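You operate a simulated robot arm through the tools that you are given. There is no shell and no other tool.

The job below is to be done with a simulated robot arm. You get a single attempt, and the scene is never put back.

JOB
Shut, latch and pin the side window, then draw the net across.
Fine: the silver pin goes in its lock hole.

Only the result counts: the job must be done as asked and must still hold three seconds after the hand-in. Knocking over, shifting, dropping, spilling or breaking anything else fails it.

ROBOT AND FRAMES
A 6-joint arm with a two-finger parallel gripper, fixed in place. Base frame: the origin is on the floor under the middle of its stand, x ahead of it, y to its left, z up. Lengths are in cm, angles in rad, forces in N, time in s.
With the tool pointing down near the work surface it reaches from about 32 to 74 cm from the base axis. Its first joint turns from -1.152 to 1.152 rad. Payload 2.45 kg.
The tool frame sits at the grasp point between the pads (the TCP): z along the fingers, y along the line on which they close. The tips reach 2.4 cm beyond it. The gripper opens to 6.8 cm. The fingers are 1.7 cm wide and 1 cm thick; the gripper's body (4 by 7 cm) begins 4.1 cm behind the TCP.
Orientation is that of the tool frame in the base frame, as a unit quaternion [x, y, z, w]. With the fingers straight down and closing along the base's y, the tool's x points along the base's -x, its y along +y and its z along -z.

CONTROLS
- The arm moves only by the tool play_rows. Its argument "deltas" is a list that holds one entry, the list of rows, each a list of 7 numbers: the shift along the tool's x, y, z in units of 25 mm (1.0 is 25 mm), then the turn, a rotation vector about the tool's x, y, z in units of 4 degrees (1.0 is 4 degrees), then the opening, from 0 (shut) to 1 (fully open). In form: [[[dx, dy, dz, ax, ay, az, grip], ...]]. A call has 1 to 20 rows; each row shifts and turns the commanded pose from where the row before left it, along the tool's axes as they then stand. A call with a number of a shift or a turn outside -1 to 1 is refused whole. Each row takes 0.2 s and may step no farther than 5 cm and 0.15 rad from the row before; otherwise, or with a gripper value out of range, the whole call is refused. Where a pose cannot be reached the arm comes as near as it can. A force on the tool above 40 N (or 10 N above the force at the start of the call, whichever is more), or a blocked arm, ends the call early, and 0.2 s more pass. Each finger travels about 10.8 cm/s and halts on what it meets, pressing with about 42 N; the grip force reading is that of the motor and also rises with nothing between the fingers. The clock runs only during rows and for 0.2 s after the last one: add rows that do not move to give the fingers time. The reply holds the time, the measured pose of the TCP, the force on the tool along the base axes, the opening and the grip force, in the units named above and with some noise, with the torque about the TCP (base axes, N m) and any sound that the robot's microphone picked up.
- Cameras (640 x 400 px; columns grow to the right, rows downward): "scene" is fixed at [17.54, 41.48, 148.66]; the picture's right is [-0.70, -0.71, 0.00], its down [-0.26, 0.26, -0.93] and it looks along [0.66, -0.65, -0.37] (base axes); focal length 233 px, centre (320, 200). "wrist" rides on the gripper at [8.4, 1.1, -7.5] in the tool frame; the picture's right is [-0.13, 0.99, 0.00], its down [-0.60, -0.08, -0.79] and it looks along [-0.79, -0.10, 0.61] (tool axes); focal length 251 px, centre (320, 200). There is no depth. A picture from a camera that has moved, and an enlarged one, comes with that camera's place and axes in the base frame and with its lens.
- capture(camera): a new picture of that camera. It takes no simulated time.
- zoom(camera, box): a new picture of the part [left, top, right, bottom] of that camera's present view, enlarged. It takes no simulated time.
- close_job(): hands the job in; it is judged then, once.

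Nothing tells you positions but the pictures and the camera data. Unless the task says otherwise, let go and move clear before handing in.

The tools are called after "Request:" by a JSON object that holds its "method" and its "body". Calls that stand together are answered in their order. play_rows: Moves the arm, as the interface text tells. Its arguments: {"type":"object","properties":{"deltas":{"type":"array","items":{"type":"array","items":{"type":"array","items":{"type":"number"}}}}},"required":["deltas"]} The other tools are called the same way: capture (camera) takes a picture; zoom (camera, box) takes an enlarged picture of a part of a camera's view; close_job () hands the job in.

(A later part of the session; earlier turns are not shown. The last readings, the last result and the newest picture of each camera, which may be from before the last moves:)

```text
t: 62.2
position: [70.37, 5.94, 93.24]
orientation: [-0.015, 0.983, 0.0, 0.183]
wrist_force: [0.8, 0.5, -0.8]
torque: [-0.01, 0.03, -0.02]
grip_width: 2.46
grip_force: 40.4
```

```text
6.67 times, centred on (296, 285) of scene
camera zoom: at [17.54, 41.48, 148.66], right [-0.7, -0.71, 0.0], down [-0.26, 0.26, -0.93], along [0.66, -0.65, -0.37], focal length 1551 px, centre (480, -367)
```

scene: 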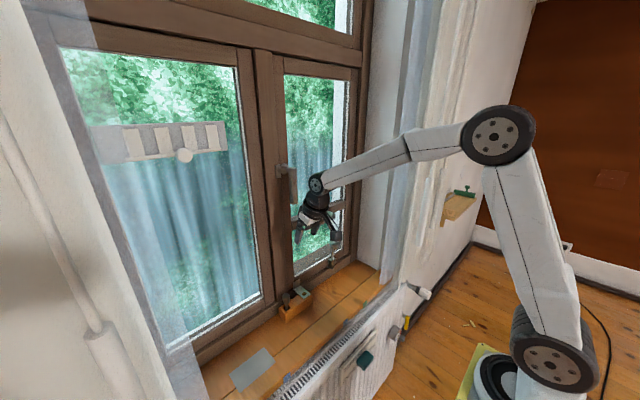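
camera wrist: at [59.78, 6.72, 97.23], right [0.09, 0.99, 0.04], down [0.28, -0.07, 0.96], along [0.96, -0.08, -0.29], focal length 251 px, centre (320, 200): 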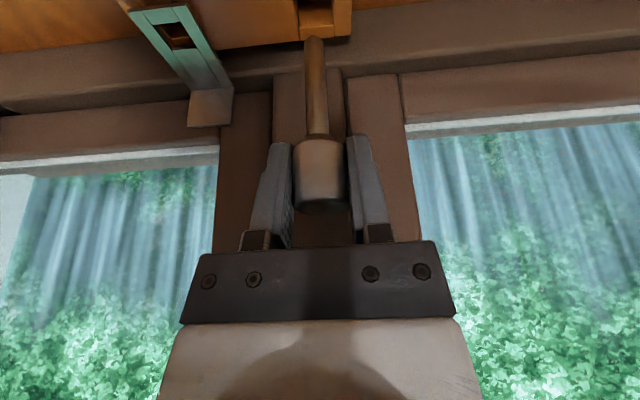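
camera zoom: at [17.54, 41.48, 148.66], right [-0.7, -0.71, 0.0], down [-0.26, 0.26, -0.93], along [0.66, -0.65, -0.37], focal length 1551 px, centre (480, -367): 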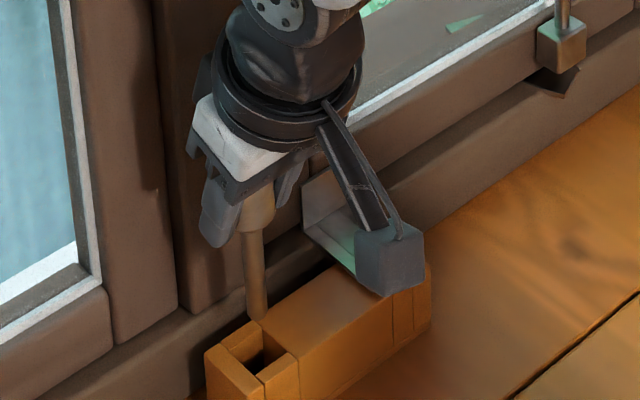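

The pin is out, tip at about z 85, hanging straight. Now I need the lock hole position precisely; I'll zoom in on the hasp from both cameras.

Request:
{"method": "zoom", "body": {"camera": "wrist", "box": [100, 0, 260, 100]}}

Request:
{"method": "zoom", "body": {"camera": "wrist", "box": [260, 0, 388, 80]}}

Request:
{"method": "zoom", "body": {"camera": "scene", "box": [280, 280, 320, 305]}}

```text
4.00 times, centred on (180, 50) of wrist
camera zoom: at [59.78, 6.72, 97.23], right [0.09, 0.99, 0.04], down [0.28, -0.07, 0.96], along [0.96, -0.08, -0.29], focal length 1006 px, centre (880, 800)
```

zoom: 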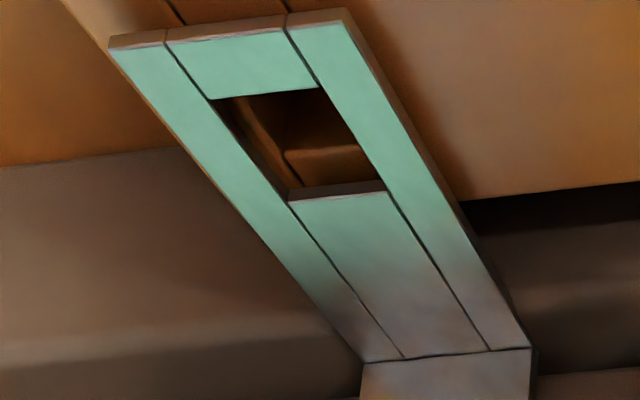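

```text
5.00 times, centred on (324, 40) of wrist
camera zoom: at [59.78, 6.72, 97.23], right [0.09, 0.99, 0.04], down [0.28, -0.07, 0.96], along [0.96, -0.08, -0.29], focal length 1257 px, centre (300, 1000)
```

zoom: 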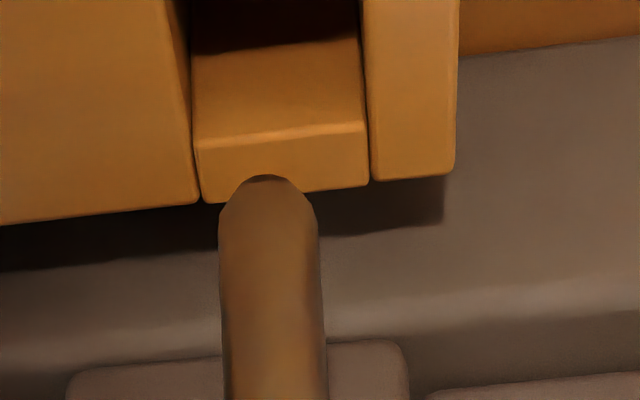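

```text
16.00 times, centred on (300, 292) of scene
camera zoom: at [17.54, 41.48, 148.66], right [-0.7, -0.71, 0.0], down [-0.26, 0.26, -0.93], along [0.66, -0.65, -0.37], focal length 3723 px, centre (640, -1280)
```

zoom: 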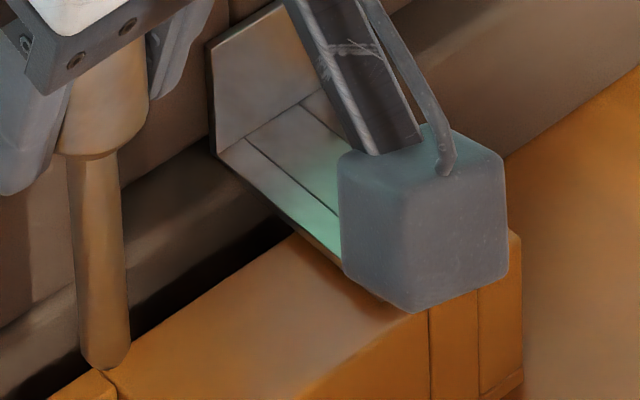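

The pin shaft is 1.1 cm across; the hasp hole is about 1.5 × 1.6 cm, centred near (70.4, -2.3), over the block's hole. I'll carry the pin over with a little extra height and compare in both views.

Request:
{"method": "play_rows", "body": {"deltas": [[[-0.024, -0.66, -0.116, 0, 0, 0, 0.25], [-0.024, -0.66, -0.116, 0, 0, 0, 0.25], [-0.024, -0.66, -0.116, 0, 0, 0, 0.25], [-0.024, -0.66, -0.116, 0, 0, 0, 0.25], [-0.024, -0.66, -0.116, 0, 0, 0, 0.25], [0, 0, 0, 0, 0, 0, 0.25]]]}}

Request:
{"method": "zoom", "body": {"camera": "wrist", "box": [240, 0, 400, 100]}}

Request:
{"method": "zoom", "body": {"camera": "scene", "box": [280, 270, 328, 300]}}

```text
t: 63.6
position: [70.49, -2.36, 94.7]
orientation: [-0.015, 0.983, 0.001, 0.183]
wrist_force: [-0.1, -0.5, -1.3]
torque: [0.0, 0.03, 0.0]
grip_width: 2.48
grip_force: 40.3
```

```text
4.00 times, centred on (320, 50) of wrist
camera zoom: at [59.84, -1.55, 98.76], right [0.09, 0.99, 0.04], down [0.28, -0.07, 0.96], along [0.96, -0.08, -0.29], focal length 1006 px, centre (320, 800)
```

zoom: 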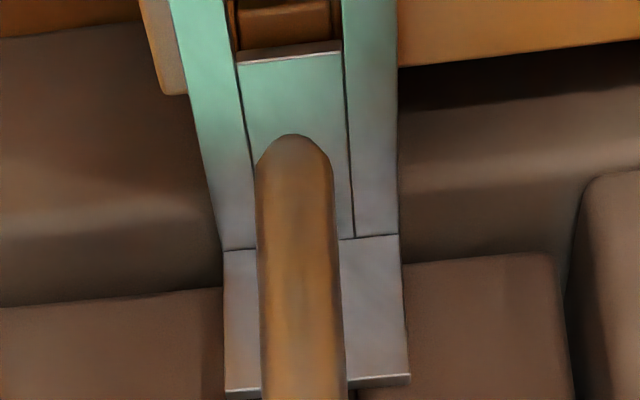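

```text
13.33 times, centred on (304, 285) of scene
camera zoom: at [17.54, 41.48, 148.66], right [-0.7, -0.71, 0.0], down [-0.26, 0.26, -0.93], along [0.66, -0.65, -0.37], focal length 3103 px, centre (533, -933)
```

zoom: 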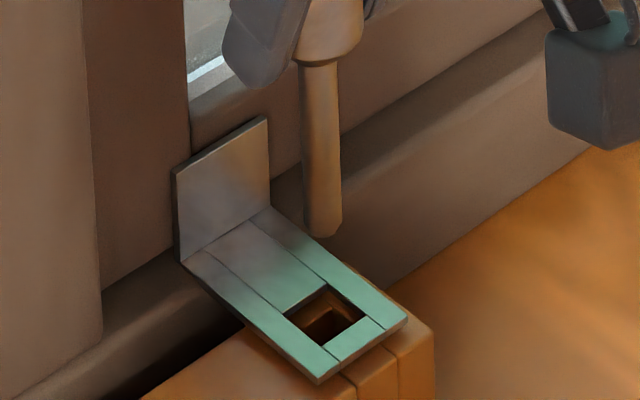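

Both views show the pin above the hasp, already well aligned sideways. I'll lower 2 cm so the tip is just above the plate and recheck with little parallax.

Request:
{"method": "play_rows", "body": {"deltas": [[[0.072, 0.001, 0.1865, 0, 0, 0, 0.25], [0.072, 0.001, 0.1865, 0, 0, 0, 0.25], [0.072, 0.001, 0.1865, 0, 0, 0, 0.25], [0.058, 0.001, 0.149, 0, 0, 0, 0.25], [0, 0, 0, 0, 0, 0, 0.25]]]}}

Request:
{"method": "zoom", "body": {"camera": "wrist", "box": [256, 0, 384, 80]}}

Request:
{"method": "zoom", "body": {"camera": "scene", "box": [288, 275, 328, 300]}}

```text
t: 64.8
position: [70.36, -2.4, 92.75]
orientation: [-0.016, 0.983, 0.0, 0.182]
wrist_force: [0.2, 1.4, -1.1]
torque: [-0.03, 0.03, -0.01]
grip_width: 2.47
grip_force: 40.6
```

```text
5.00 times, centred on (320, 40) of wrist
camera zoom: at [59.79, -1.46, 96.77], right [0.09, 0.99, 0.04], down [0.28, -0.07, 0.96], along [0.96, -0.08, -0.29], focal length 1257 px, centre (320, 1000)
```

zoom: 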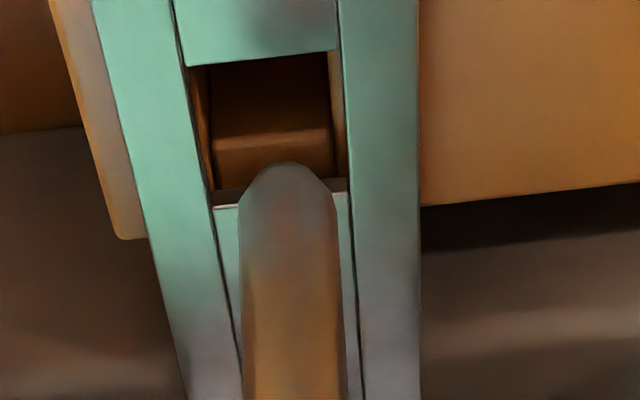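

```text
16.00 times, centred on (308, 288) of scene
camera zoom: at [17.54, 41.48, 148.66], right [-0.7, -0.71, 0.0], down [-0.26, 0.26, -0.93], along [0.66, -0.65, -0.37], focal length 3723 px, centre (512, -1200)
```

zoom: 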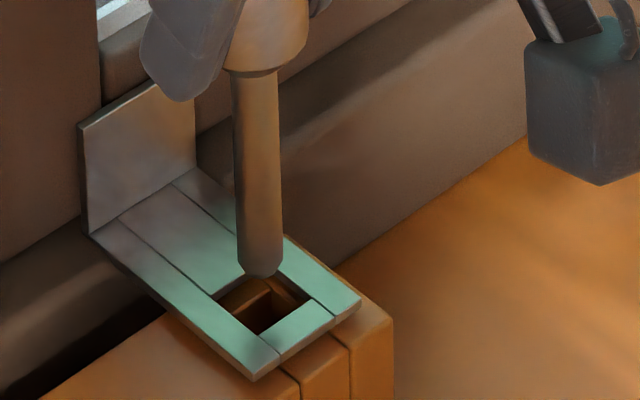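

In the wrist view the pin is about 0.2 cm too far toward +y and slightly toward the robot relative to the overlap of the hasp hole and block hole. I'll nudge it by (+0.18, −0.22) and lower to the plate surface.

Request:
{"method": "play_rows", "body": {"deltas": [[[-0.0645, -0.09, 0.0254, 0, 0, 0, 0.25], [0.03, 0, 0.08, 0, 0, 0, 0.25], [0.03, 0, 0.08, 0, 0, 0, 0.25], [0, 0, 0, 0, 0, 0, 0.25]]]}}

Request:
{"method": "zoom", "body": {"camera": "wrist", "box": [256, 0, 384, 80]}}

Request:
{"method": "zoom", "body": {"camera": "scene", "box": [288, 275, 328, 300]}}

```text
t: 65.8
position: [70.47, -2.53, 92.31]
orientation: [-0.015, 0.983, 0.001, 0.182]
wrist_force: [-0.6, 1.0, -0.7]
torque: [-0.01, 0.02, 0.02]
grip_width: 2.45
grip_force: 40.4
```

```text
5.00 times, centred on (320, 40) of wrist
camera zoom: at [59.93, -1.67, 96.32], right [0.09, 0.99, 0.04], down [0.28, -0.07, 0.96], along [0.96, -0.08, -0.29], focal length 1257 px, centre (320, 1000)
```

zoom: 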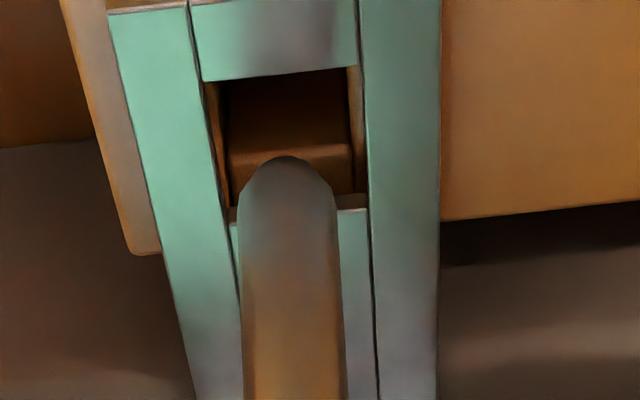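

```text
16.00 times, centred on (308, 288) of scene
camera zoom: at [17.54, 41.48, 148.66], right [-0.7, -0.71, 0.0], down [-0.26, 0.26, -0.93], along [0.66, -0.65, -0.37], focal length 3723 px, centre (512, -1200)
```

zoom: 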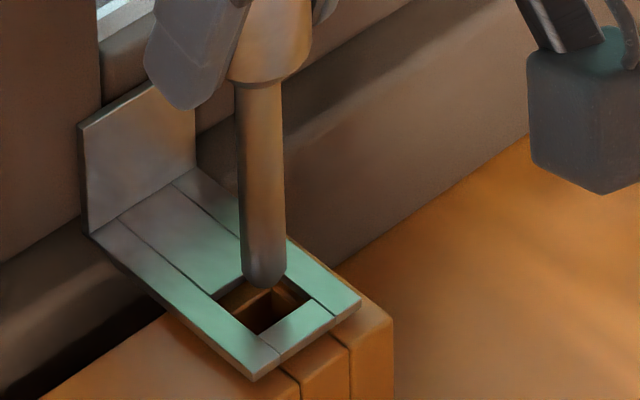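

The pin is now centred sideways; I'll add a hair (+0.08) in x and lower 1 cm slowly, watching the force.

Request:
{"method": "play_rows", "body": {"deltas": [[[-0.03, 0, 0.0115, 0, 0, 0, 0.25], [0.036, 0, 0.0933, 0, 0, 0, 0.25], [0.036, 0, 0.0933, 0, 0, 0, 0.25], [0.036, 0, 0.0933, 0, 0, 0, 0.25], [0.036, 0, 0.0933, 0, 0, 0, 0.25], [0, 0, 0, 0, 0, 0, 0.25]]]}}

Request:
{"method": "zoom", "body": {"camera": "wrist", "box": [256, 0, 384, 80]}}

Request:
{"method": "zoom", "body": {"camera": "scene", "box": [288, 275, 328, 300]}}

```text
t: 67.2
position: [70.71, -2.51, 91.46]
orientation: [-0.015, 0.983, 0.0, 0.183]
wrist_force: [0.3, -0.3, -0.7]
torque: [0.01, 0.01, -0.01]
grip_width: 2.47
grip_force: 40.3
```

```text
5.00 times, centred on (320, 40) of wrist
camera zoom: at [60.1, -1.68, 95.38], right [0.09, 0.99, 0.04], down [0.28, -0.07, 0.96], along [0.96, -0.08, -0.29], focal length 1257 px, centre (320, 1000)
```

zoom: 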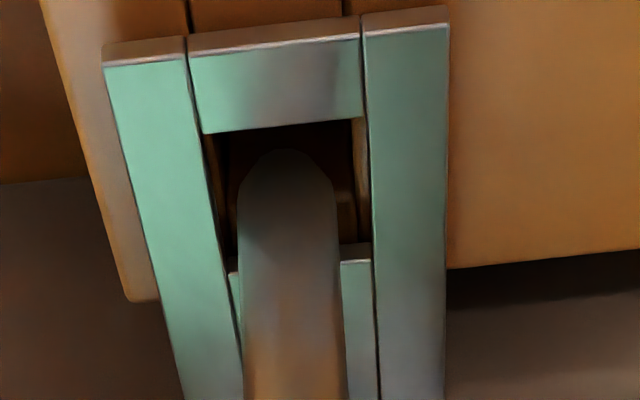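

```text
16.00 times, centred on (308, 288) of scene
camera zoom: at [17.54, 41.48, 148.66], right [-0.7, -0.71, 0.0], down [-0.26, 0.26, -0.93], along [0.66, -0.65, -0.37], focal length 3723 px, centre (512, -1200)
```

zoom: 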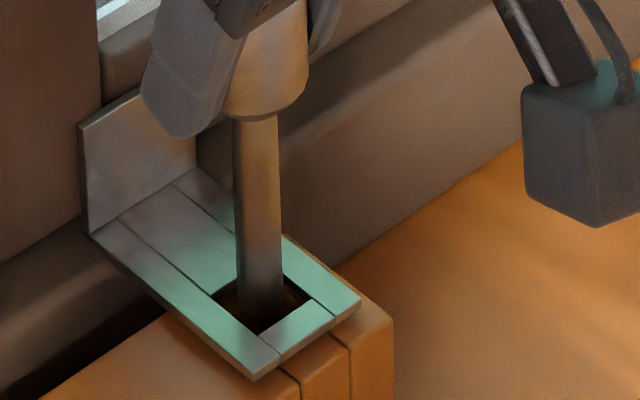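

The tip has entered the hasp hole with no contact force. I'll lower further in small steps.

Request:
{"method": "play_rows", "body": {"deltas": [[[0.058, 0, 0.149, 0, 0, 0, 0.25], [0.058, 0, 0.149, 0, 0, 0, 0.25], [0.058, 0, 0.149, 0, 0, 0, 0.25], [0.058, 0, 0.149, 0, 0, 0, 0.25], [0, 0, 0, 0, 0, 0, 0.25]]]}}

Request:
{"method": "zoom", "body": {"camera": "wrist", "box": [256, 0, 384, 80]}}

Request:
{"method": "zoom", "body": {"camera": "scene", "box": [288, 275, 328, 300]}}

```text
t: 68.4
position: [70.91, -2.45, 90.14]
orientation: [-0.014, 0.982, 0.0, 0.188]
wrist_force: [2.6, 6.3, 27.0]
torque: [0.4, -0.39, 0.0]
grip_width: 2.45
grip_force: 40.2
```

```text
5.00 times, centred on (320, 40) of wrist
camera zoom: at [60.23, -1.63, 94.03], right [0.09, 0.99, 0.04], down [0.27, -0.07, 0.96], along [0.96, -0.08, -0.28], focal length 1257 px, centre (320, 1000)
```

zoom: 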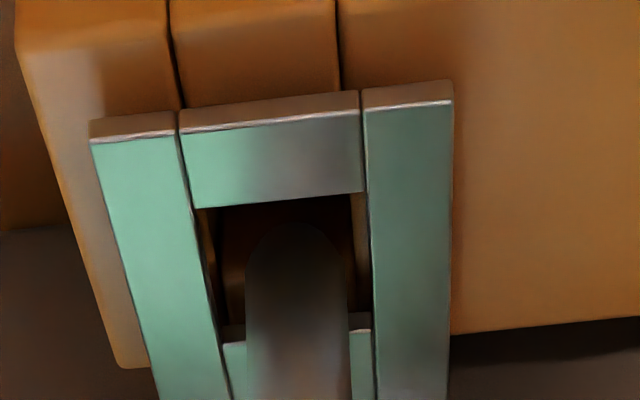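

```text
16.00 times, centred on (308, 288) of scene
camera zoom: at [17.48, 41.5, 148.67], right [-0.7, -0.71, 0.0], down [-0.26, 0.26, -0.93], along [0.66, -0.65, -0.37], focal length 3723 px, centre (512, -1200)
```

zoom: 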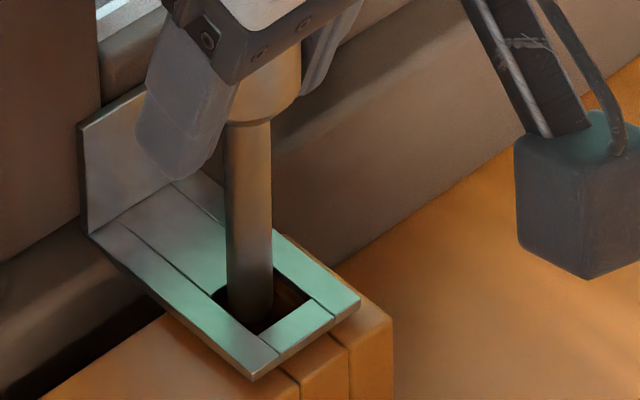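

Contact at about 1 cm into the hole: the pin is sitting slightly too far toward the window, on the block hole's rim. I'll raise 0.8 cm, shift 0.35 cm toward the room and a touch toward −y, then check.

Request:
{"method": "play_rows", "body": {"deltas": [[[-0.058, 0, -0.149, 0, 0, 0, 0.25], [-0.058, 0, -0.149, 0, 0, 0, 0.25], [0.13, -0.025, -0.05, 0, 0, 0, 0.25], [0, 0, 0, 0, 0, 0, 0.25]]]}}

Request:
{"method": "zoom", "body": {"camera": "wrist", "box": [256, 0, 384, 80]}}

Request:
{"method": "zoom", "body": {"camera": "scene", "box": [288, 275, 328, 300]}}

```text
t: 69.4
position: [70.1, -2.54, 90.3]
orientation: [-0.014, 0.983, 0.0, 0.181]
wrist_force: [-0.9, 0.8, -0.9]
torque: [0.01, 0.01, 0.0]
grip_width: 2.44
grip_force: 40.2
```

```text
5.00 times, centred on (320, 40) of wrist
camera zoom: at [59.61, -1.78, 94.45], right [0.09, 0.99, 0.04], down [0.28, -0.07, 0.96], along [0.95, -0.08, -0.29], focal length 1257 px, centre (320, 1000)
```

zoom: 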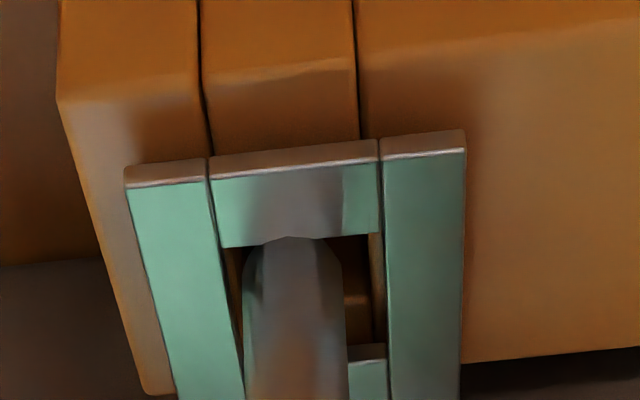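

```text
16.00 times, centred on (308, 288) of scene
camera zoom: at [17.54, 41.48, 148.66], right [-0.7, -0.71, 0.0], down [-0.26, 0.26, -0.93], along [0.66, -0.65, -0.37], focal length 3723 px, centre (512, -1200)
```

zoom: 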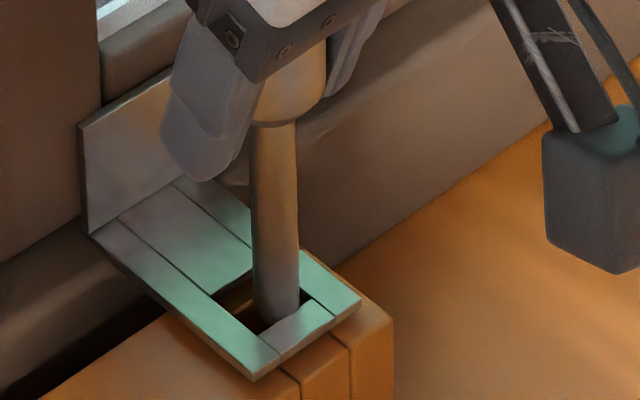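

Now the pin hugs the room-side edge of the hasp hole. I'll shift +0.2 in x and +0.12 in y to sit in the overlap of both holes, then lower gently.

Request:
{"method": "play_rows", "body": {"deltas": [[[-0.076, 0.0456, 0.029, 0, 0, 0, 0.25], [0, 0, 0, 0, 0, 0, 0.25]]]}}

Request:
{"method": "zoom", "body": {"camera": "wrist", "box": [256, 0, 384, 80]}}

Request:
{"method": "zoom", "body": {"camera": "scene", "box": [288, 275, 328, 300]}}

```text
t: 70.0
position: [70.51, -2.49, 90.47]
orientation: [-0.016, 0.983, 0.001, 0.183]
wrist_force: [0.4, -0.5, 0.2]
torque: [0.03, -0.02, -0.01]
grip_width: 2.46
grip_force: 40.6
```

```text
5.00 times, centred on (320, 40) of wrist
camera zoom: at [59.86, -1.63, 94.46], right [0.09, 0.99, 0.04], down [0.28, -0.07, 0.96], along [0.96, -0.08, -0.29], focal length 1257 px, centre (320, 1000)
```

zoom: 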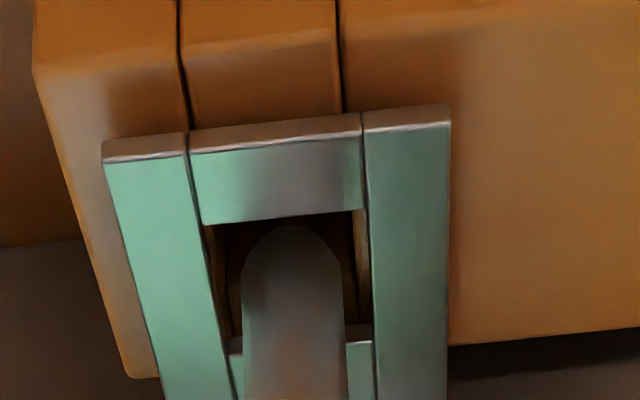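

```text
16.00 times, centred on (308, 288) of scene
camera zoom: at [17.54, 41.48, 148.66], right [-0.7, -0.71, 0.0], down [-0.26, 0.26, -0.93], along [0.66, -0.65, -0.37], focal length 3723 px, centre (512, -1200)
```

zoom: 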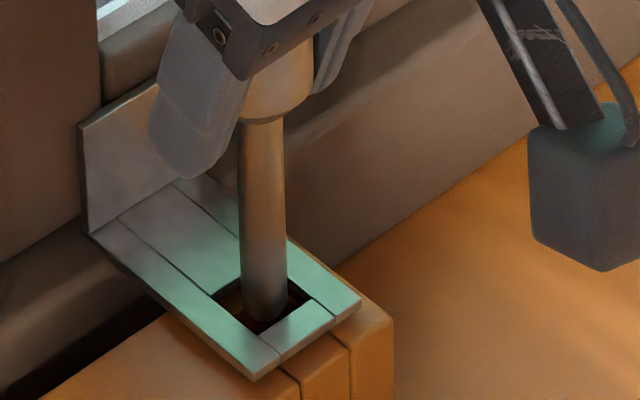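

The pin is centred in both views now. Lowering 1 cm gently.

Request:
{"method": "play_rows", "body": {"deltas": [[[0.036, 0, 0.0933, 0, 0, 0, 0.25], [0.036, 0, 0.0933, 0, 0, 0, 0.25], [0.036, 0, 0.0933, 0, 0, 0, 0.25], [0, 0, 0, 0, 0, 0, 0.25]]]}}

Request:
{"method": "zoom", "body": {"camera": "scene", "box": [288, 275, 328, 300]}}

```text
t: 71.0
position: [70.53, -2.49, 89.83]
orientation: [-0.015, 0.983, 0.0, 0.182]
wrist_force: [0.1, 0.0, -1.2]
torque: [-0.02, -0.04, 0.0]
grip_width: 2.47
grip_force: 40.1
```

```text
16.00 times, centred on (308, 288) of scene
camera zoom: at [17.54, 41.48, 148.66], right [-0.7, -0.71, 0.0], down [-0.26, 0.26, -0.93], along [0.66, -0.65, -0.37], focal length 3723 px, centre (512, -1200)
```

zoom: 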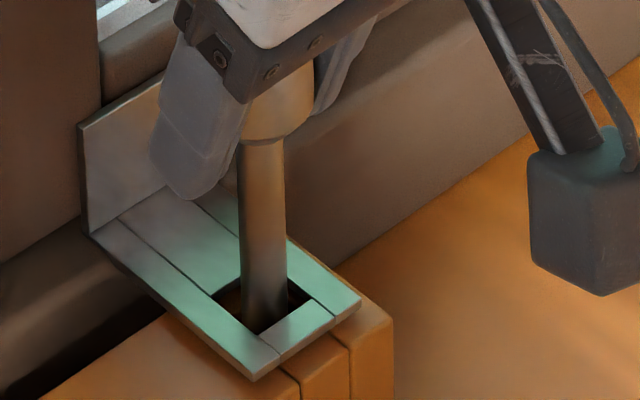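

No contact this time and already deeper than before. I'll keep lowering.

Request:
{"method": "play_rows", "body": {"deltas": [[[0.058, 0, 0.149, 0, 0, 0, 0.25], [0.058, 0, 0.149, 0, 0, 0, 0.25], [0.058, 0, 0.149, 0, 0, 0, 0.25], [0.058, 0, 0.149, 0, 0, 0, 0.25], [0, 0, 0, 0, 0, 0, 0.25]]]}}

Request:
{"method": "zoom", "body": {"camera": "scene", "box": [288, 275, 328, 300]}}

```text
t: 72.2
position: [70.58, -2.4, 88.24]
orientation: [-0.015, 0.983, 0.002, 0.181]
wrist_force: [-0.1, 0.5, -0.5]
torque: [0.01, 0.0, 0.02]
grip_width: 2.46
grip_force: 40.5
```

```text
16.00 times, centred on (308, 288) of scene
camera zoom: at [17.54, 41.48, 148.66], right [-0.7, -0.71, 0.0], down [-0.26, 0.26, -0.93], along [0.66, -0.65, -0.37], focal length 3723 px, centre (512, -1200)
```

zoom: 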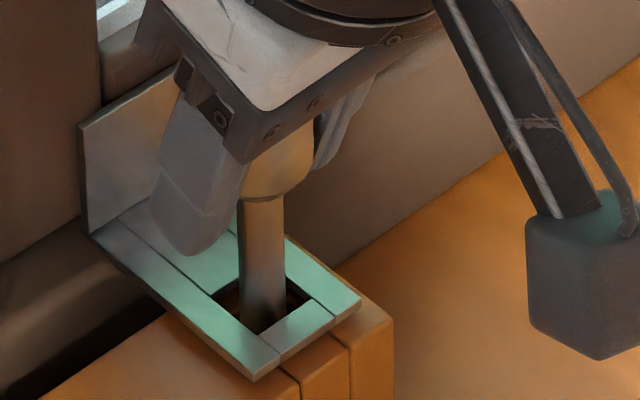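

Request:
{"method": "play_rows", "body": {"deltas": [[[0.043, 0, 0.112, 0, 0, 0, 0.25], [0.043, 0, 0.112, 0, 0, 0, 0.25], [0.043, 0, 0.112, 0, 0, 0, 0.25], [0.043, 0, 0.112, 0, 0, 0, 0.25], [0, 0, 0, 0, 0, 0, 0.25]]]}}

Request:
{"method": "play_rows", "body": {"deltas": [[[0.029, 0, 0.075, 0, 0, 0, 0.25], [0.029, 0, 0.075, 0, 0, 0, 0.25], [0, 0, 0, 0, 0, 0, 0.25]]]}}

Request:
{"method": "zoom", "body": {"camera": "scene", "box": [288, 275, 328, 300]}}

```text
t: 73.4
position: [70.5, -2.33, 86.95]
orientation: [-0.015, 0.983, 0.0, 0.182]
wrist_force: [1.9, 0.3, -0.8]
torque: [0.0, 0.01, 0.02]
grip_width: 2.43
grip_force: 40.0
```

```text
t: 74.2
position: [70.45, -2.45, 86.59]
orientation: [-0.015, 0.983, 0.0, 0.182]
wrist_force: [-0.2, -0.6, -2.0]
torque: [-0.01, 0.01, -0.02]
grip_width: 2.47
grip_force: 40.5
```

```text
16.00 times, centred on (308, 288) of scene
camera zoom: at [17.54, 41.48, 148.66], right [-0.7, -0.71, 0.0], down [-0.26, 0.26, -0.93], along [0.66, -0.65, -0.37], focal length 3723 px, centre (512, -1200)
```

zoom: 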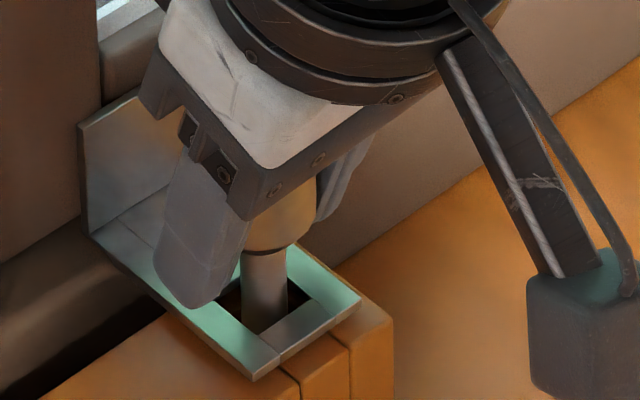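

Request:
{"method": "play_rows", "body": {"deltas": [[[0.022, 0, 0.056, 0, 0, 0, 0.25], [0.022, 0, 0.056, 0, 0, 0, 0.25], [0, 0, 0, 0, 0, 0, 0.25]]]}}

```text
t: 75.0
position: [70.46, -2.47, 86.28]
orientation: [-0.015, 0.983, 0.0, 0.182]
wrist_force: [0.0, 0.4, -0.5]
torque: [-0.04, -0.02, 0.0]
grip_width: 2.47
grip_force: 40.2
```

Request:
{"method": "play_rows", "body": {"deltas": [[[0.022, 0, 0.056, 0, 0, 0, 0.25], [0.015, 0, 0.037, 0, 0, 0, 0.25], [0, 0, 0, 0, 0, 0, 0.25]]]}}

Request:
{"method": "zoom", "body": {"camera": "wrist", "box": [200, 60, 440, 210]}}

Request:
{"method": "zoom", "body": {"camera": "scene", "box": [288, 275, 328, 300]}}

```text
t: 75.8
position: [70.41, -2.46, 86.18]
orientation: [-0.015, 0.983, 0.001, 0.183]
wrist_force: [-2.5, -0.5, 6.1]
torque: [-0.02, 0.18, 0.03]
grip_width: 2.43
grip_force: 41.1
```

```text
2.67 times, centred on (320, 135) of wrist
camera zoom: at [59.86, -1.65, 90.13], right [0.09, 0.99, 0.04], down [0.28, -0.07, 0.96], along [0.96, -0.08, -0.28], focal length 670 px, centre (320, 373)
```

zoom: 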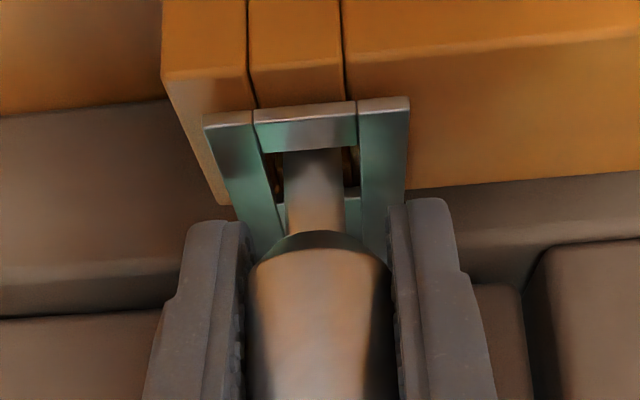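

```text
16.00 times, centred on (308, 288) of scene
camera zoom: at [17.52, 41.48, 148.67], right [-0.7, -0.71, 0.0], down [-0.26, 0.26, -0.93], along [0.66, -0.65, -0.37], focal length 3723 px, centre (512, -1200)
```

zoom: 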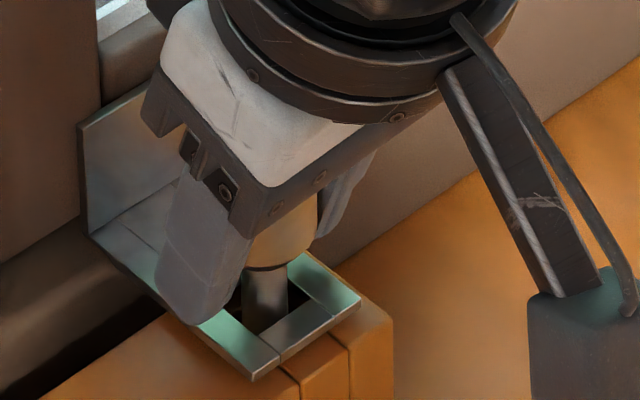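

The pin now rests on the hole's floor (6 N upward). I'll release it and withdraw along the tool axis.

Request:
{"method": "play_rows", "body": {"deltas": [[[0, 0, 0, 0, 0, 0, 0.45], [0, 0, 0, 0, 0, 0, 0.65], [0, 0, 0, 0, 0, 0, 0.65], [0, 0, -0.4, 0, 0, 0, 0.65], [0, 0, -0.7, 0, 0, 0, 0.65], [0, 0, -0.9, 0, 0, 0, 0.65], [0, 0, -0.9, 0, 0, 0, 0.65]]]}}

Request:
{"method": "zoom", "body": {"camera": "scene", "box": [264, 265, 328, 305]}}

Request:
{"method": "capture", "body": {"camera": "wrist"}}

```text
t: 77.4
position: [67.95, -2.47, 92.81]
orientation: [-0.015, 0.983, 0.001, 0.182]
wrist_force: [0.4, 0.4, 0.8]
torque: [-0.02, -0.01, -0.01]
grip_width: 4.42
grip_force: 0.1
```

```text
10.00 times, centred on (296, 285) of scene
camera zoom: at [17.54, 41.48, 148.67], right [-0.7, -0.71, 0.0], down [-0.26, 0.26, -0.93], along [0.66, -0.65, -0.37], focal length 2327 px, centre (560, -650)
```

zoom: 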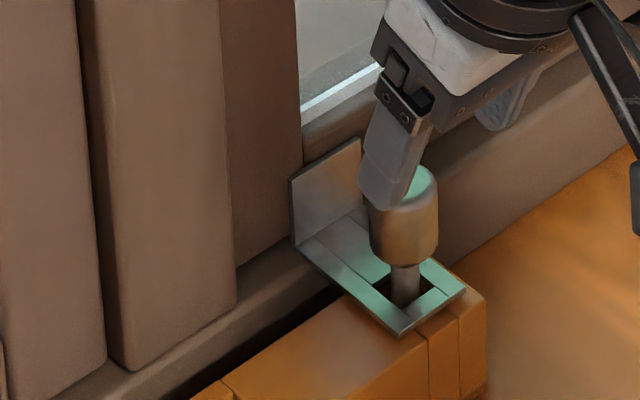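

```text
taken
camera wrist: at [57.26, -1.67, 96.79], right [0.09, 0.99, 0.04], down [0.28, -0.07, 0.96], along [0.96, -0.08, -0.29], focal length 251 px, centre (320, 200)
```

wrist: 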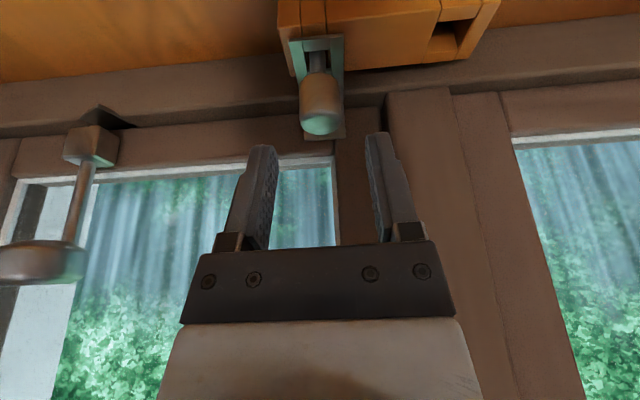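

The pin stands in the lock hole through the hasp, and the sash stays shut and latched. Now I'll back off into the room and study the net and the hanging wands on the right.

Request:
{"method": "play_rows", "body": {"deltas": [[[0.2, 0.069, -0.907, 0, 0, 0, 0.65], [0.2, 0.069, -0.907, 0, 0, 0, 0.65], [0.2, 0.069, -0.907, 0, 0, 0, 0.65], [0.2, 0.069, -0.907, 0, 0, 0, 0.65], [0.2, 0.069, -0.907, 0, 0, 0, 0.65], [0.2, 0.069, -0.907, 0, 0, 0, 0.65], [0.2, 0.069, -0.907, 0, 0, 0, 0.65], [0.2, 0.069, -0.907, 0, 0, 0, 0.65], [0.2, 0.069, -0.907, 0, 0, 0, 0.65], [0.2, 0.069, -0.907, 0, 0, 0, 0.65], [0.2, 0.069, -0.907, 0, 0, 0, 0.65], [0.2, 0.069, -0.907, 0, 0, 0, 0.65], [0.2, 0.069, -0.907, 0, 0, 0, 0.65], [0.2, 0.069, -0.907, 0, 0, 0, 0.65]]]}}

Request:
{"method": "capture", "body": {"camera": "scene"}}

Request:
{"method": "capture", "body": {"camera": "wrist"}}

Request:
{"method": "zoom", "body": {"camera": "scene", "box": [380, 150, 476, 210]}}

Request:
{"method": "zoom", "body": {"camera": "scene", "box": [340, 200, 500, 300]}}

Request:
{"method": "zoom", "body": {"camera": "scene", "box": [360, 0, 520, 100]}}

Request:
{"method": "zoom", "body": {"camera": "scene", "box": [0, 0, 320, 200]}}

```text
t: 80.4
position: [49.76, -0.45, 120.05]
orientation: [-0.014, 0.983, 0.0, 0.182]
wrist_force: [0.2, 1.0, -0.6]
torque: [-0.01, -0.01, -0.02]
grip_width: 4.42
grip_force: 0.0
```

```text
taken
```

scene: 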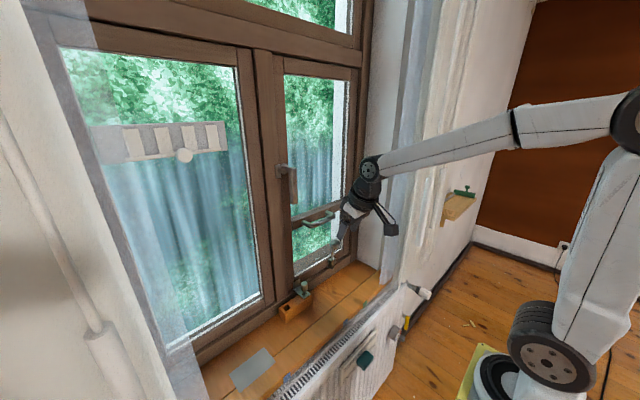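

```text
taken
camera wrist: at [39.19, 0.32, 124.11], right [0.09, 0.99, 0.04], down [0.28, -0.07, 0.96], along [0.95, -0.08, -0.29], focal length 251 px, centre (320, 200)
```

wrist: 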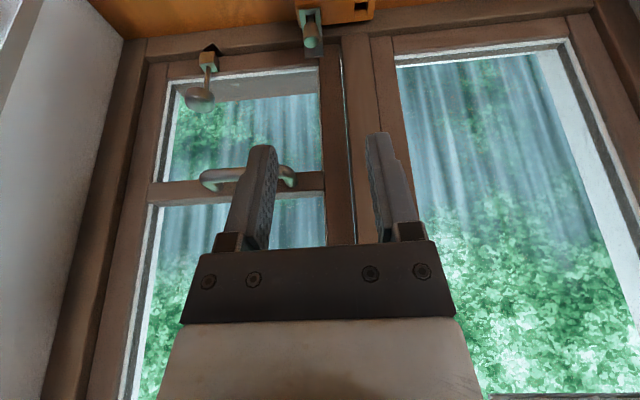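

```text
6.67 times, centred on (428, 180) of scene
camera zoom: at [17.54, 41.48, 148.67], right [-0.7, -0.71, 0.0], down [-0.26, 0.26, -0.93], along [0.66, -0.65, -0.37], focal length 1551 px, centre (-400, 333)
```

zoom: 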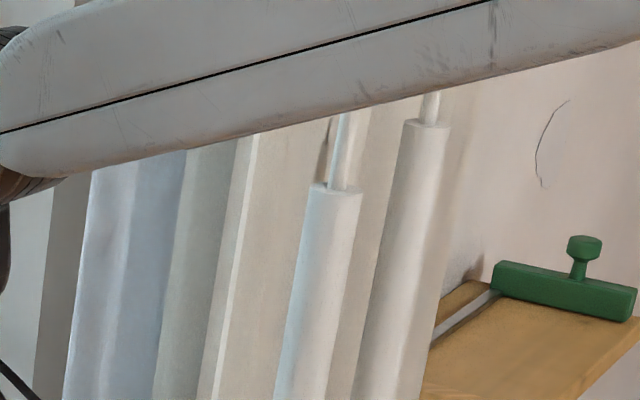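

```text
4.00 times, centred on (420, 250) of scene
camera zoom: at [17.54, 41.48, 148.67], right [-0.7, -0.71, 0.0], down [-0.26, 0.26, -0.93], along [0.66, -0.65, -0.37], focal length 931 px, centre (-80, 0)
```

zoom: 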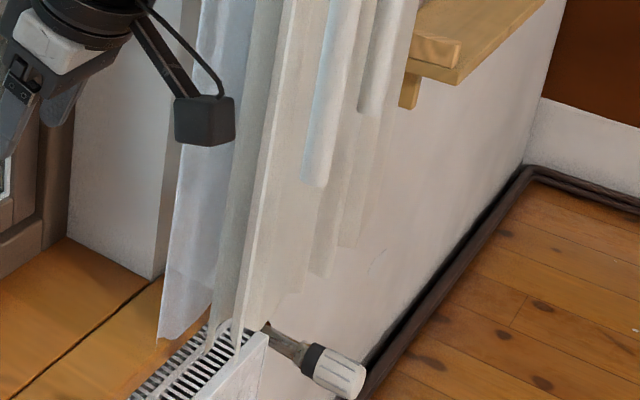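

```text
4.00 times, centred on (440, 50) of scene
camera zoom: at [17.54, 41.48, 148.67], right [-0.7, -0.71, 0.0], down [-0.26, 0.26, -0.93], along [0.66, -0.65, -0.37], focal length 931 px, centre (-160, 800)
```

zoom: 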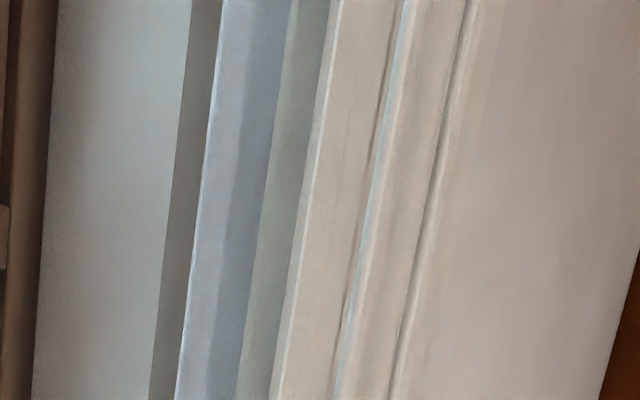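

```text
2.00 times, centred on (160, 100) of scene
camera zoom: at [17.54, 41.48, 148.67], right [-0.7, -0.71, 0.0], down [-0.26, 0.26, -0.93], along [0.66, -0.65, -0.37], focal length 465 px, centre (640, 400)
```

zoom: 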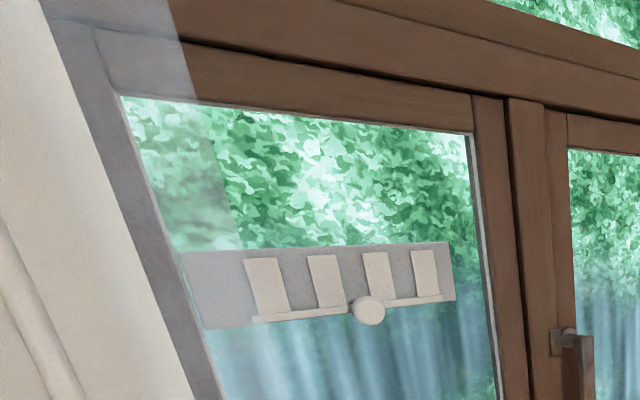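

On the right there are two wands: one bluish-white like the net, one cream like the drape. I'll look at the left side too, to understand the net's extent before choosing.

Request:
{"method": "zoom", "body": {"camera": "scene", "box": [0, 100, 240, 250]}}

Request:
{"method": "zoom", "body": {"camera": "scene", "box": [0, 250, 240, 400]}}

Request:
{"method": "zoom", "body": {"camera": "scene", "box": [400, 200, 464, 240]}}

Request:
{"method": "zoom", "body": {"camera": "scene", "box": [380, 0, 476, 60]}}

```text
2.67 times, centred on (120, 175) of scene
camera zoom: at [17.54, 41.48, 148.67], right [-0.7, -0.71, 0.0], down [-0.26, 0.26, -0.93], along [0.66, -0.65, -0.37], focal length 620 px, centre (853, 267)
```

zoom: 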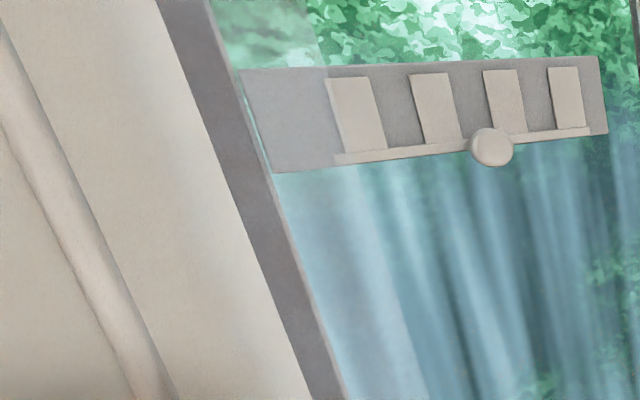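

```text
2.67 times, centred on (120, 325) of scene
camera zoom: at [17.54, 41.48, 148.67], right [-0.7, -0.71, 0.0], down [-0.26, 0.26, -0.93], along [0.66, -0.65, -0.37], focal length 620 px, centre (853, -133)
```

zoom: 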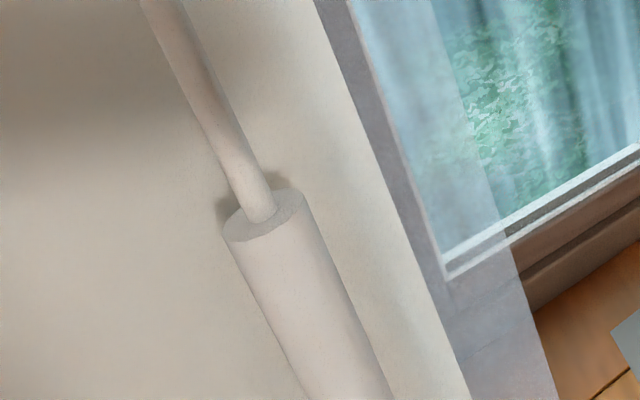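

```text
10.00 times, centred on (432, 220) of scene
camera zoom: at [17.54, 41.48, 148.67], right [-0.7, -0.71, 0.0], down [-0.26, 0.26, -0.93], along [0.66, -0.65, -0.37], focal length 2327 px, centre (-800, 0)
```

zoom: 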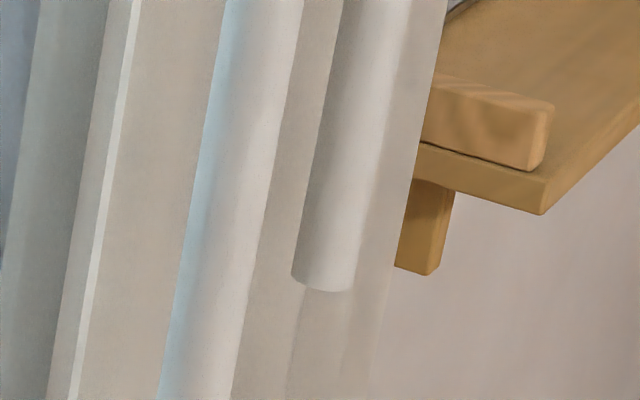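

```text
6.67 times, centred on (428, 30) of scene
camera zoom: at [17.54, 41.48, 148.67], right [-0.7, -0.71, 0.0], down [-0.26, 0.26, -0.93], along [0.66, -0.65, -0.37], focal length 1551 px, centre (-400, 1333)
```

zoom: 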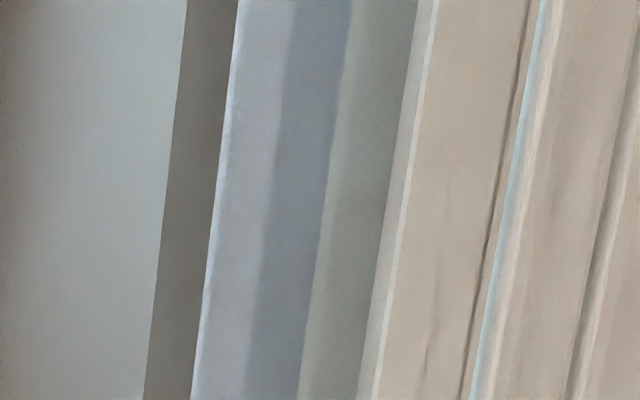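

The right-hand wands hang near x≈42: one at about y≈-28.7, the other near y≈-41.5, and I must be sure which one belongs to the net. I'll turn the wrist camera toward that side for a proper look.

Request:
{"method": "play_rows", "body": {"deltas": [[[0.72, 0, -0.277, 0, 0, 0, 0.65], [0.72, 0, -0.277, 0, 0, 0, 0.65], [0.72, 0, -0.277, 0, 0, 0, 0.65], [0.72, 0, -0.277, 0, 0, 0, 0.65], [0, 0, 0, 0, 0, 1, 0.65], [0, 0, 0, 0, 0, 1, 0.65], [0, 0, 0, 0, 0, 1, 0.65], [0, 0, 0, 0, 0, 1, 0.65], [0, 0, 0, 0, 0, 1, 0.65], [0, 0, 0, 0, 0, 1, 0.65], [0, 0, 0, 0, 0, 1, 0.65], [0, 0, 0, 0, 0, 1, 0.65], [0, 0, 0, 0, 0, 1, 0.65], [0, 0, 0, 0, 0, 1, 0.65], [0, 0, 0, 0, 0, 1, 0.65], [0, 0, 0, 0, 0, 1, 0.65], [0, 0, 0, 0, 0, 1, 0.65], [0, 0, 0, 0, 0, 1, 0.65], [0, 0, 0, 0, 0, 1, 0.65], [0, 0, 0, 0, 0, 1, 0.65]]]}}

Request:
{"method": "capture", "body": {"camera": "wrist"}}

Request:
{"method": "zoom", "body": {"camera": "wrist", "box": [0, 0, 320, 200]}}

Request:
{"method": "zoom", "body": {"camera": "wrist", "box": [0, 200, 320, 400]}}

```text
t: 84.6
position: [43.1, -0.75, 119.7]
orientation: [0.509, 0.841, 0.097, 0.155]
wrist_force: [0.7, 0.8, -0.4]
torque: [-0.03, 0.03, 0.01]
grip_width: 4.44
grip_force: 0.1
out of reach, approached as far as the arm can: row 4
```

```text
taken
camera wrist: at [37.65, 7.18, 125.66], right [0.88, 0.34, 0.34], down [-0.09, -0.58, 0.81], along [0.47, -0.74, -0.47], focal length 251 px, centre (320, 200)
```

wrist: 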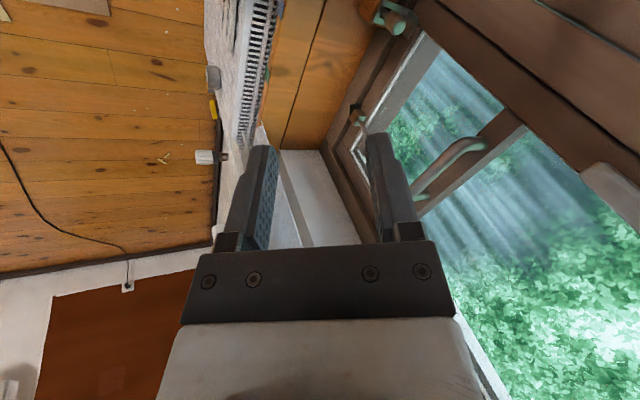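

```text
2.00 times, centred on (160, 100) of wrist
camera zoom: at [37.65, 7.18, 125.66], right [0.88, 0.34, 0.34], down [-0.09, -0.58, 0.81], along [0.47, -0.74, -0.47], focal length 503 px, centre (640, 400)
```

zoom: 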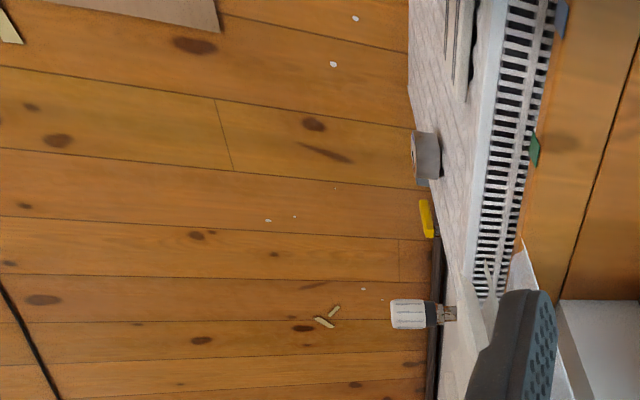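

```text
2.00 times, centred on (160, 300) of wrist
camera zoom: at [37.65, 7.18, 125.66], right [0.88, 0.34, 0.34], down [-0.09, -0.58, 0.81], along [0.47, -0.74, -0.47], focal length 503 px, centre (640, 0)
```

zoom: 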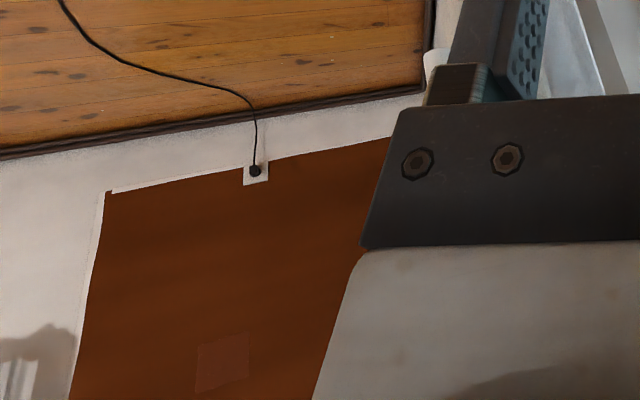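

The gripper hides the curtains from here. I'll shift left and reorient so the curtain stack falls to the side of the picture.

Request:
{"method": "play_rows", "body": {"deltas": [[[0.945, 0.494, 0.006, 0, 0, 0, 0.65], [0.945, 0.494, 0.006, 0, 0, 0, 0.65], [0.945, 0.494, 0.006, 0, 0, 0, 0.65], [0.945, 0.494, 0.006, 0, 0, 0, 0.65], [0.945, 0.494, 0.006, 0, 0, 0, 0.65], [0.945, 0.494, 0.006, 0, 0, 0, 0.65], [0, 0, 0, 0, 0, -1, 0.65], [0, 0, 0, 0, 0, -1, 0.65], [0, 0, 0, 0, 0, -1, 0.65], [0, 0, 0, 0, 0, -1, 0.65], [0, 0, 0, 0.13, -0.99, 0, 0.65], [0, 0, 0, 0.13, -0.99, 0, 0.65], [0, 0, 0, 0.13, -0.99, 0, 0.65], [0, 0, 0, 0.13, -0.99, 0, 0.65], [0, 0, 0, 0.13, -0.99, 0, 0.65], [0, 0, 0, 0.13, -0.99, 0, 0.65]]]}}

Request:
{"method": "capture", "body": {"camera": "wrist"}}

Request:
{"method": "capture", "body": {"camera": "scene"}}

```text
t: 88.0
position: [43.01, 15.24, 119.71]
orientation: [0.398, 0.852, -0.031, 0.34]
wrist_force: [0.0, 0.1, -0.3]
torque: [0.02, -0.04, 0.0]
grip_width: 4.43
grip_force: 0.1
```

```text
taken
camera wrist: at [35.83, 23.92, 120.69], right [0.75, 0.59, 0.29], down [-0.22, -0.19, 0.96], along [0.62, -0.78, -0.02], focal length 251 px, centre (320, 200)
```

wrist: 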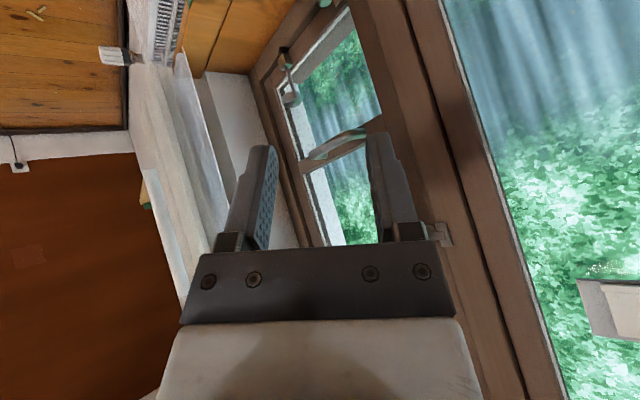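

```text
taken
```

scene: 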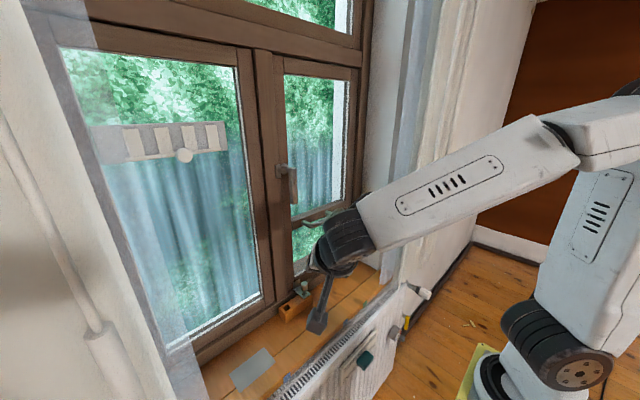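

Request:
{"method": "zoom", "body": {"camera": "wrist", "box": [110, 20, 238, 100]}}

Request:
{"method": "zoom", "body": {"camera": "wrist", "box": [110, 100, 270, 200]}}

Request:
{"method": "zoom", "body": {"camera": "wrist", "box": [110, 180, 270, 280]}}

```text
5.00 times, centred on (174, 60) of wrist
camera zoom: at [35.83, 23.92, 120.69], right [0.75, 0.59, 0.29], down [-0.22, -0.19, 0.96], along [0.62, -0.78, -0.02], focal length 1257 px, centre (1050, 900)
```

zoom: 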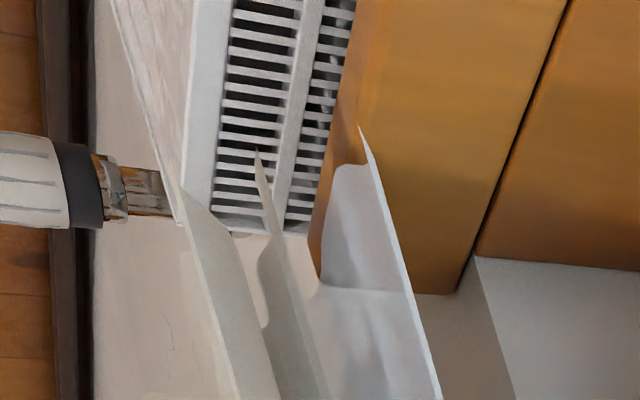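

```text
4.00 times, centred on (190, 150) of wrist
camera zoom: at [35.83, 23.92, 120.69], right [0.75, 0.59, 0.29], down [-0.22, -0.19, 0.96], along [0.62, -0.78, -0.02], focal length 1006 px, centre (840, 400)
```

zoom: 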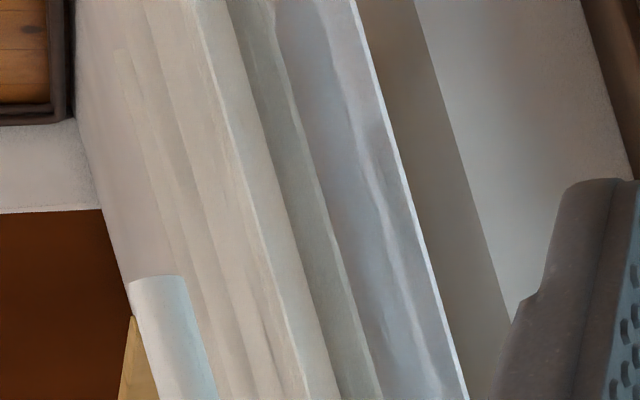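

```text
4.00 times, centred on (190, 230) of wrist
camera zoom: at [35.83, 23.92, 120.69], right [0.75, 0.59, 0.29], down [-0.22, -0.19, 0.96], along [0.62, -0.78, -0.02], focal length 1006 px, centre (840, 80)
```

zoom: 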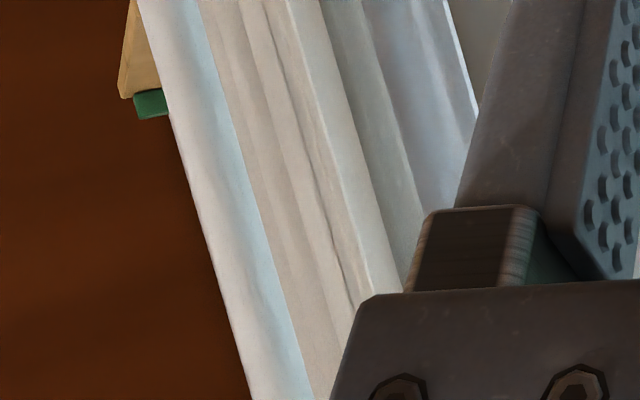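

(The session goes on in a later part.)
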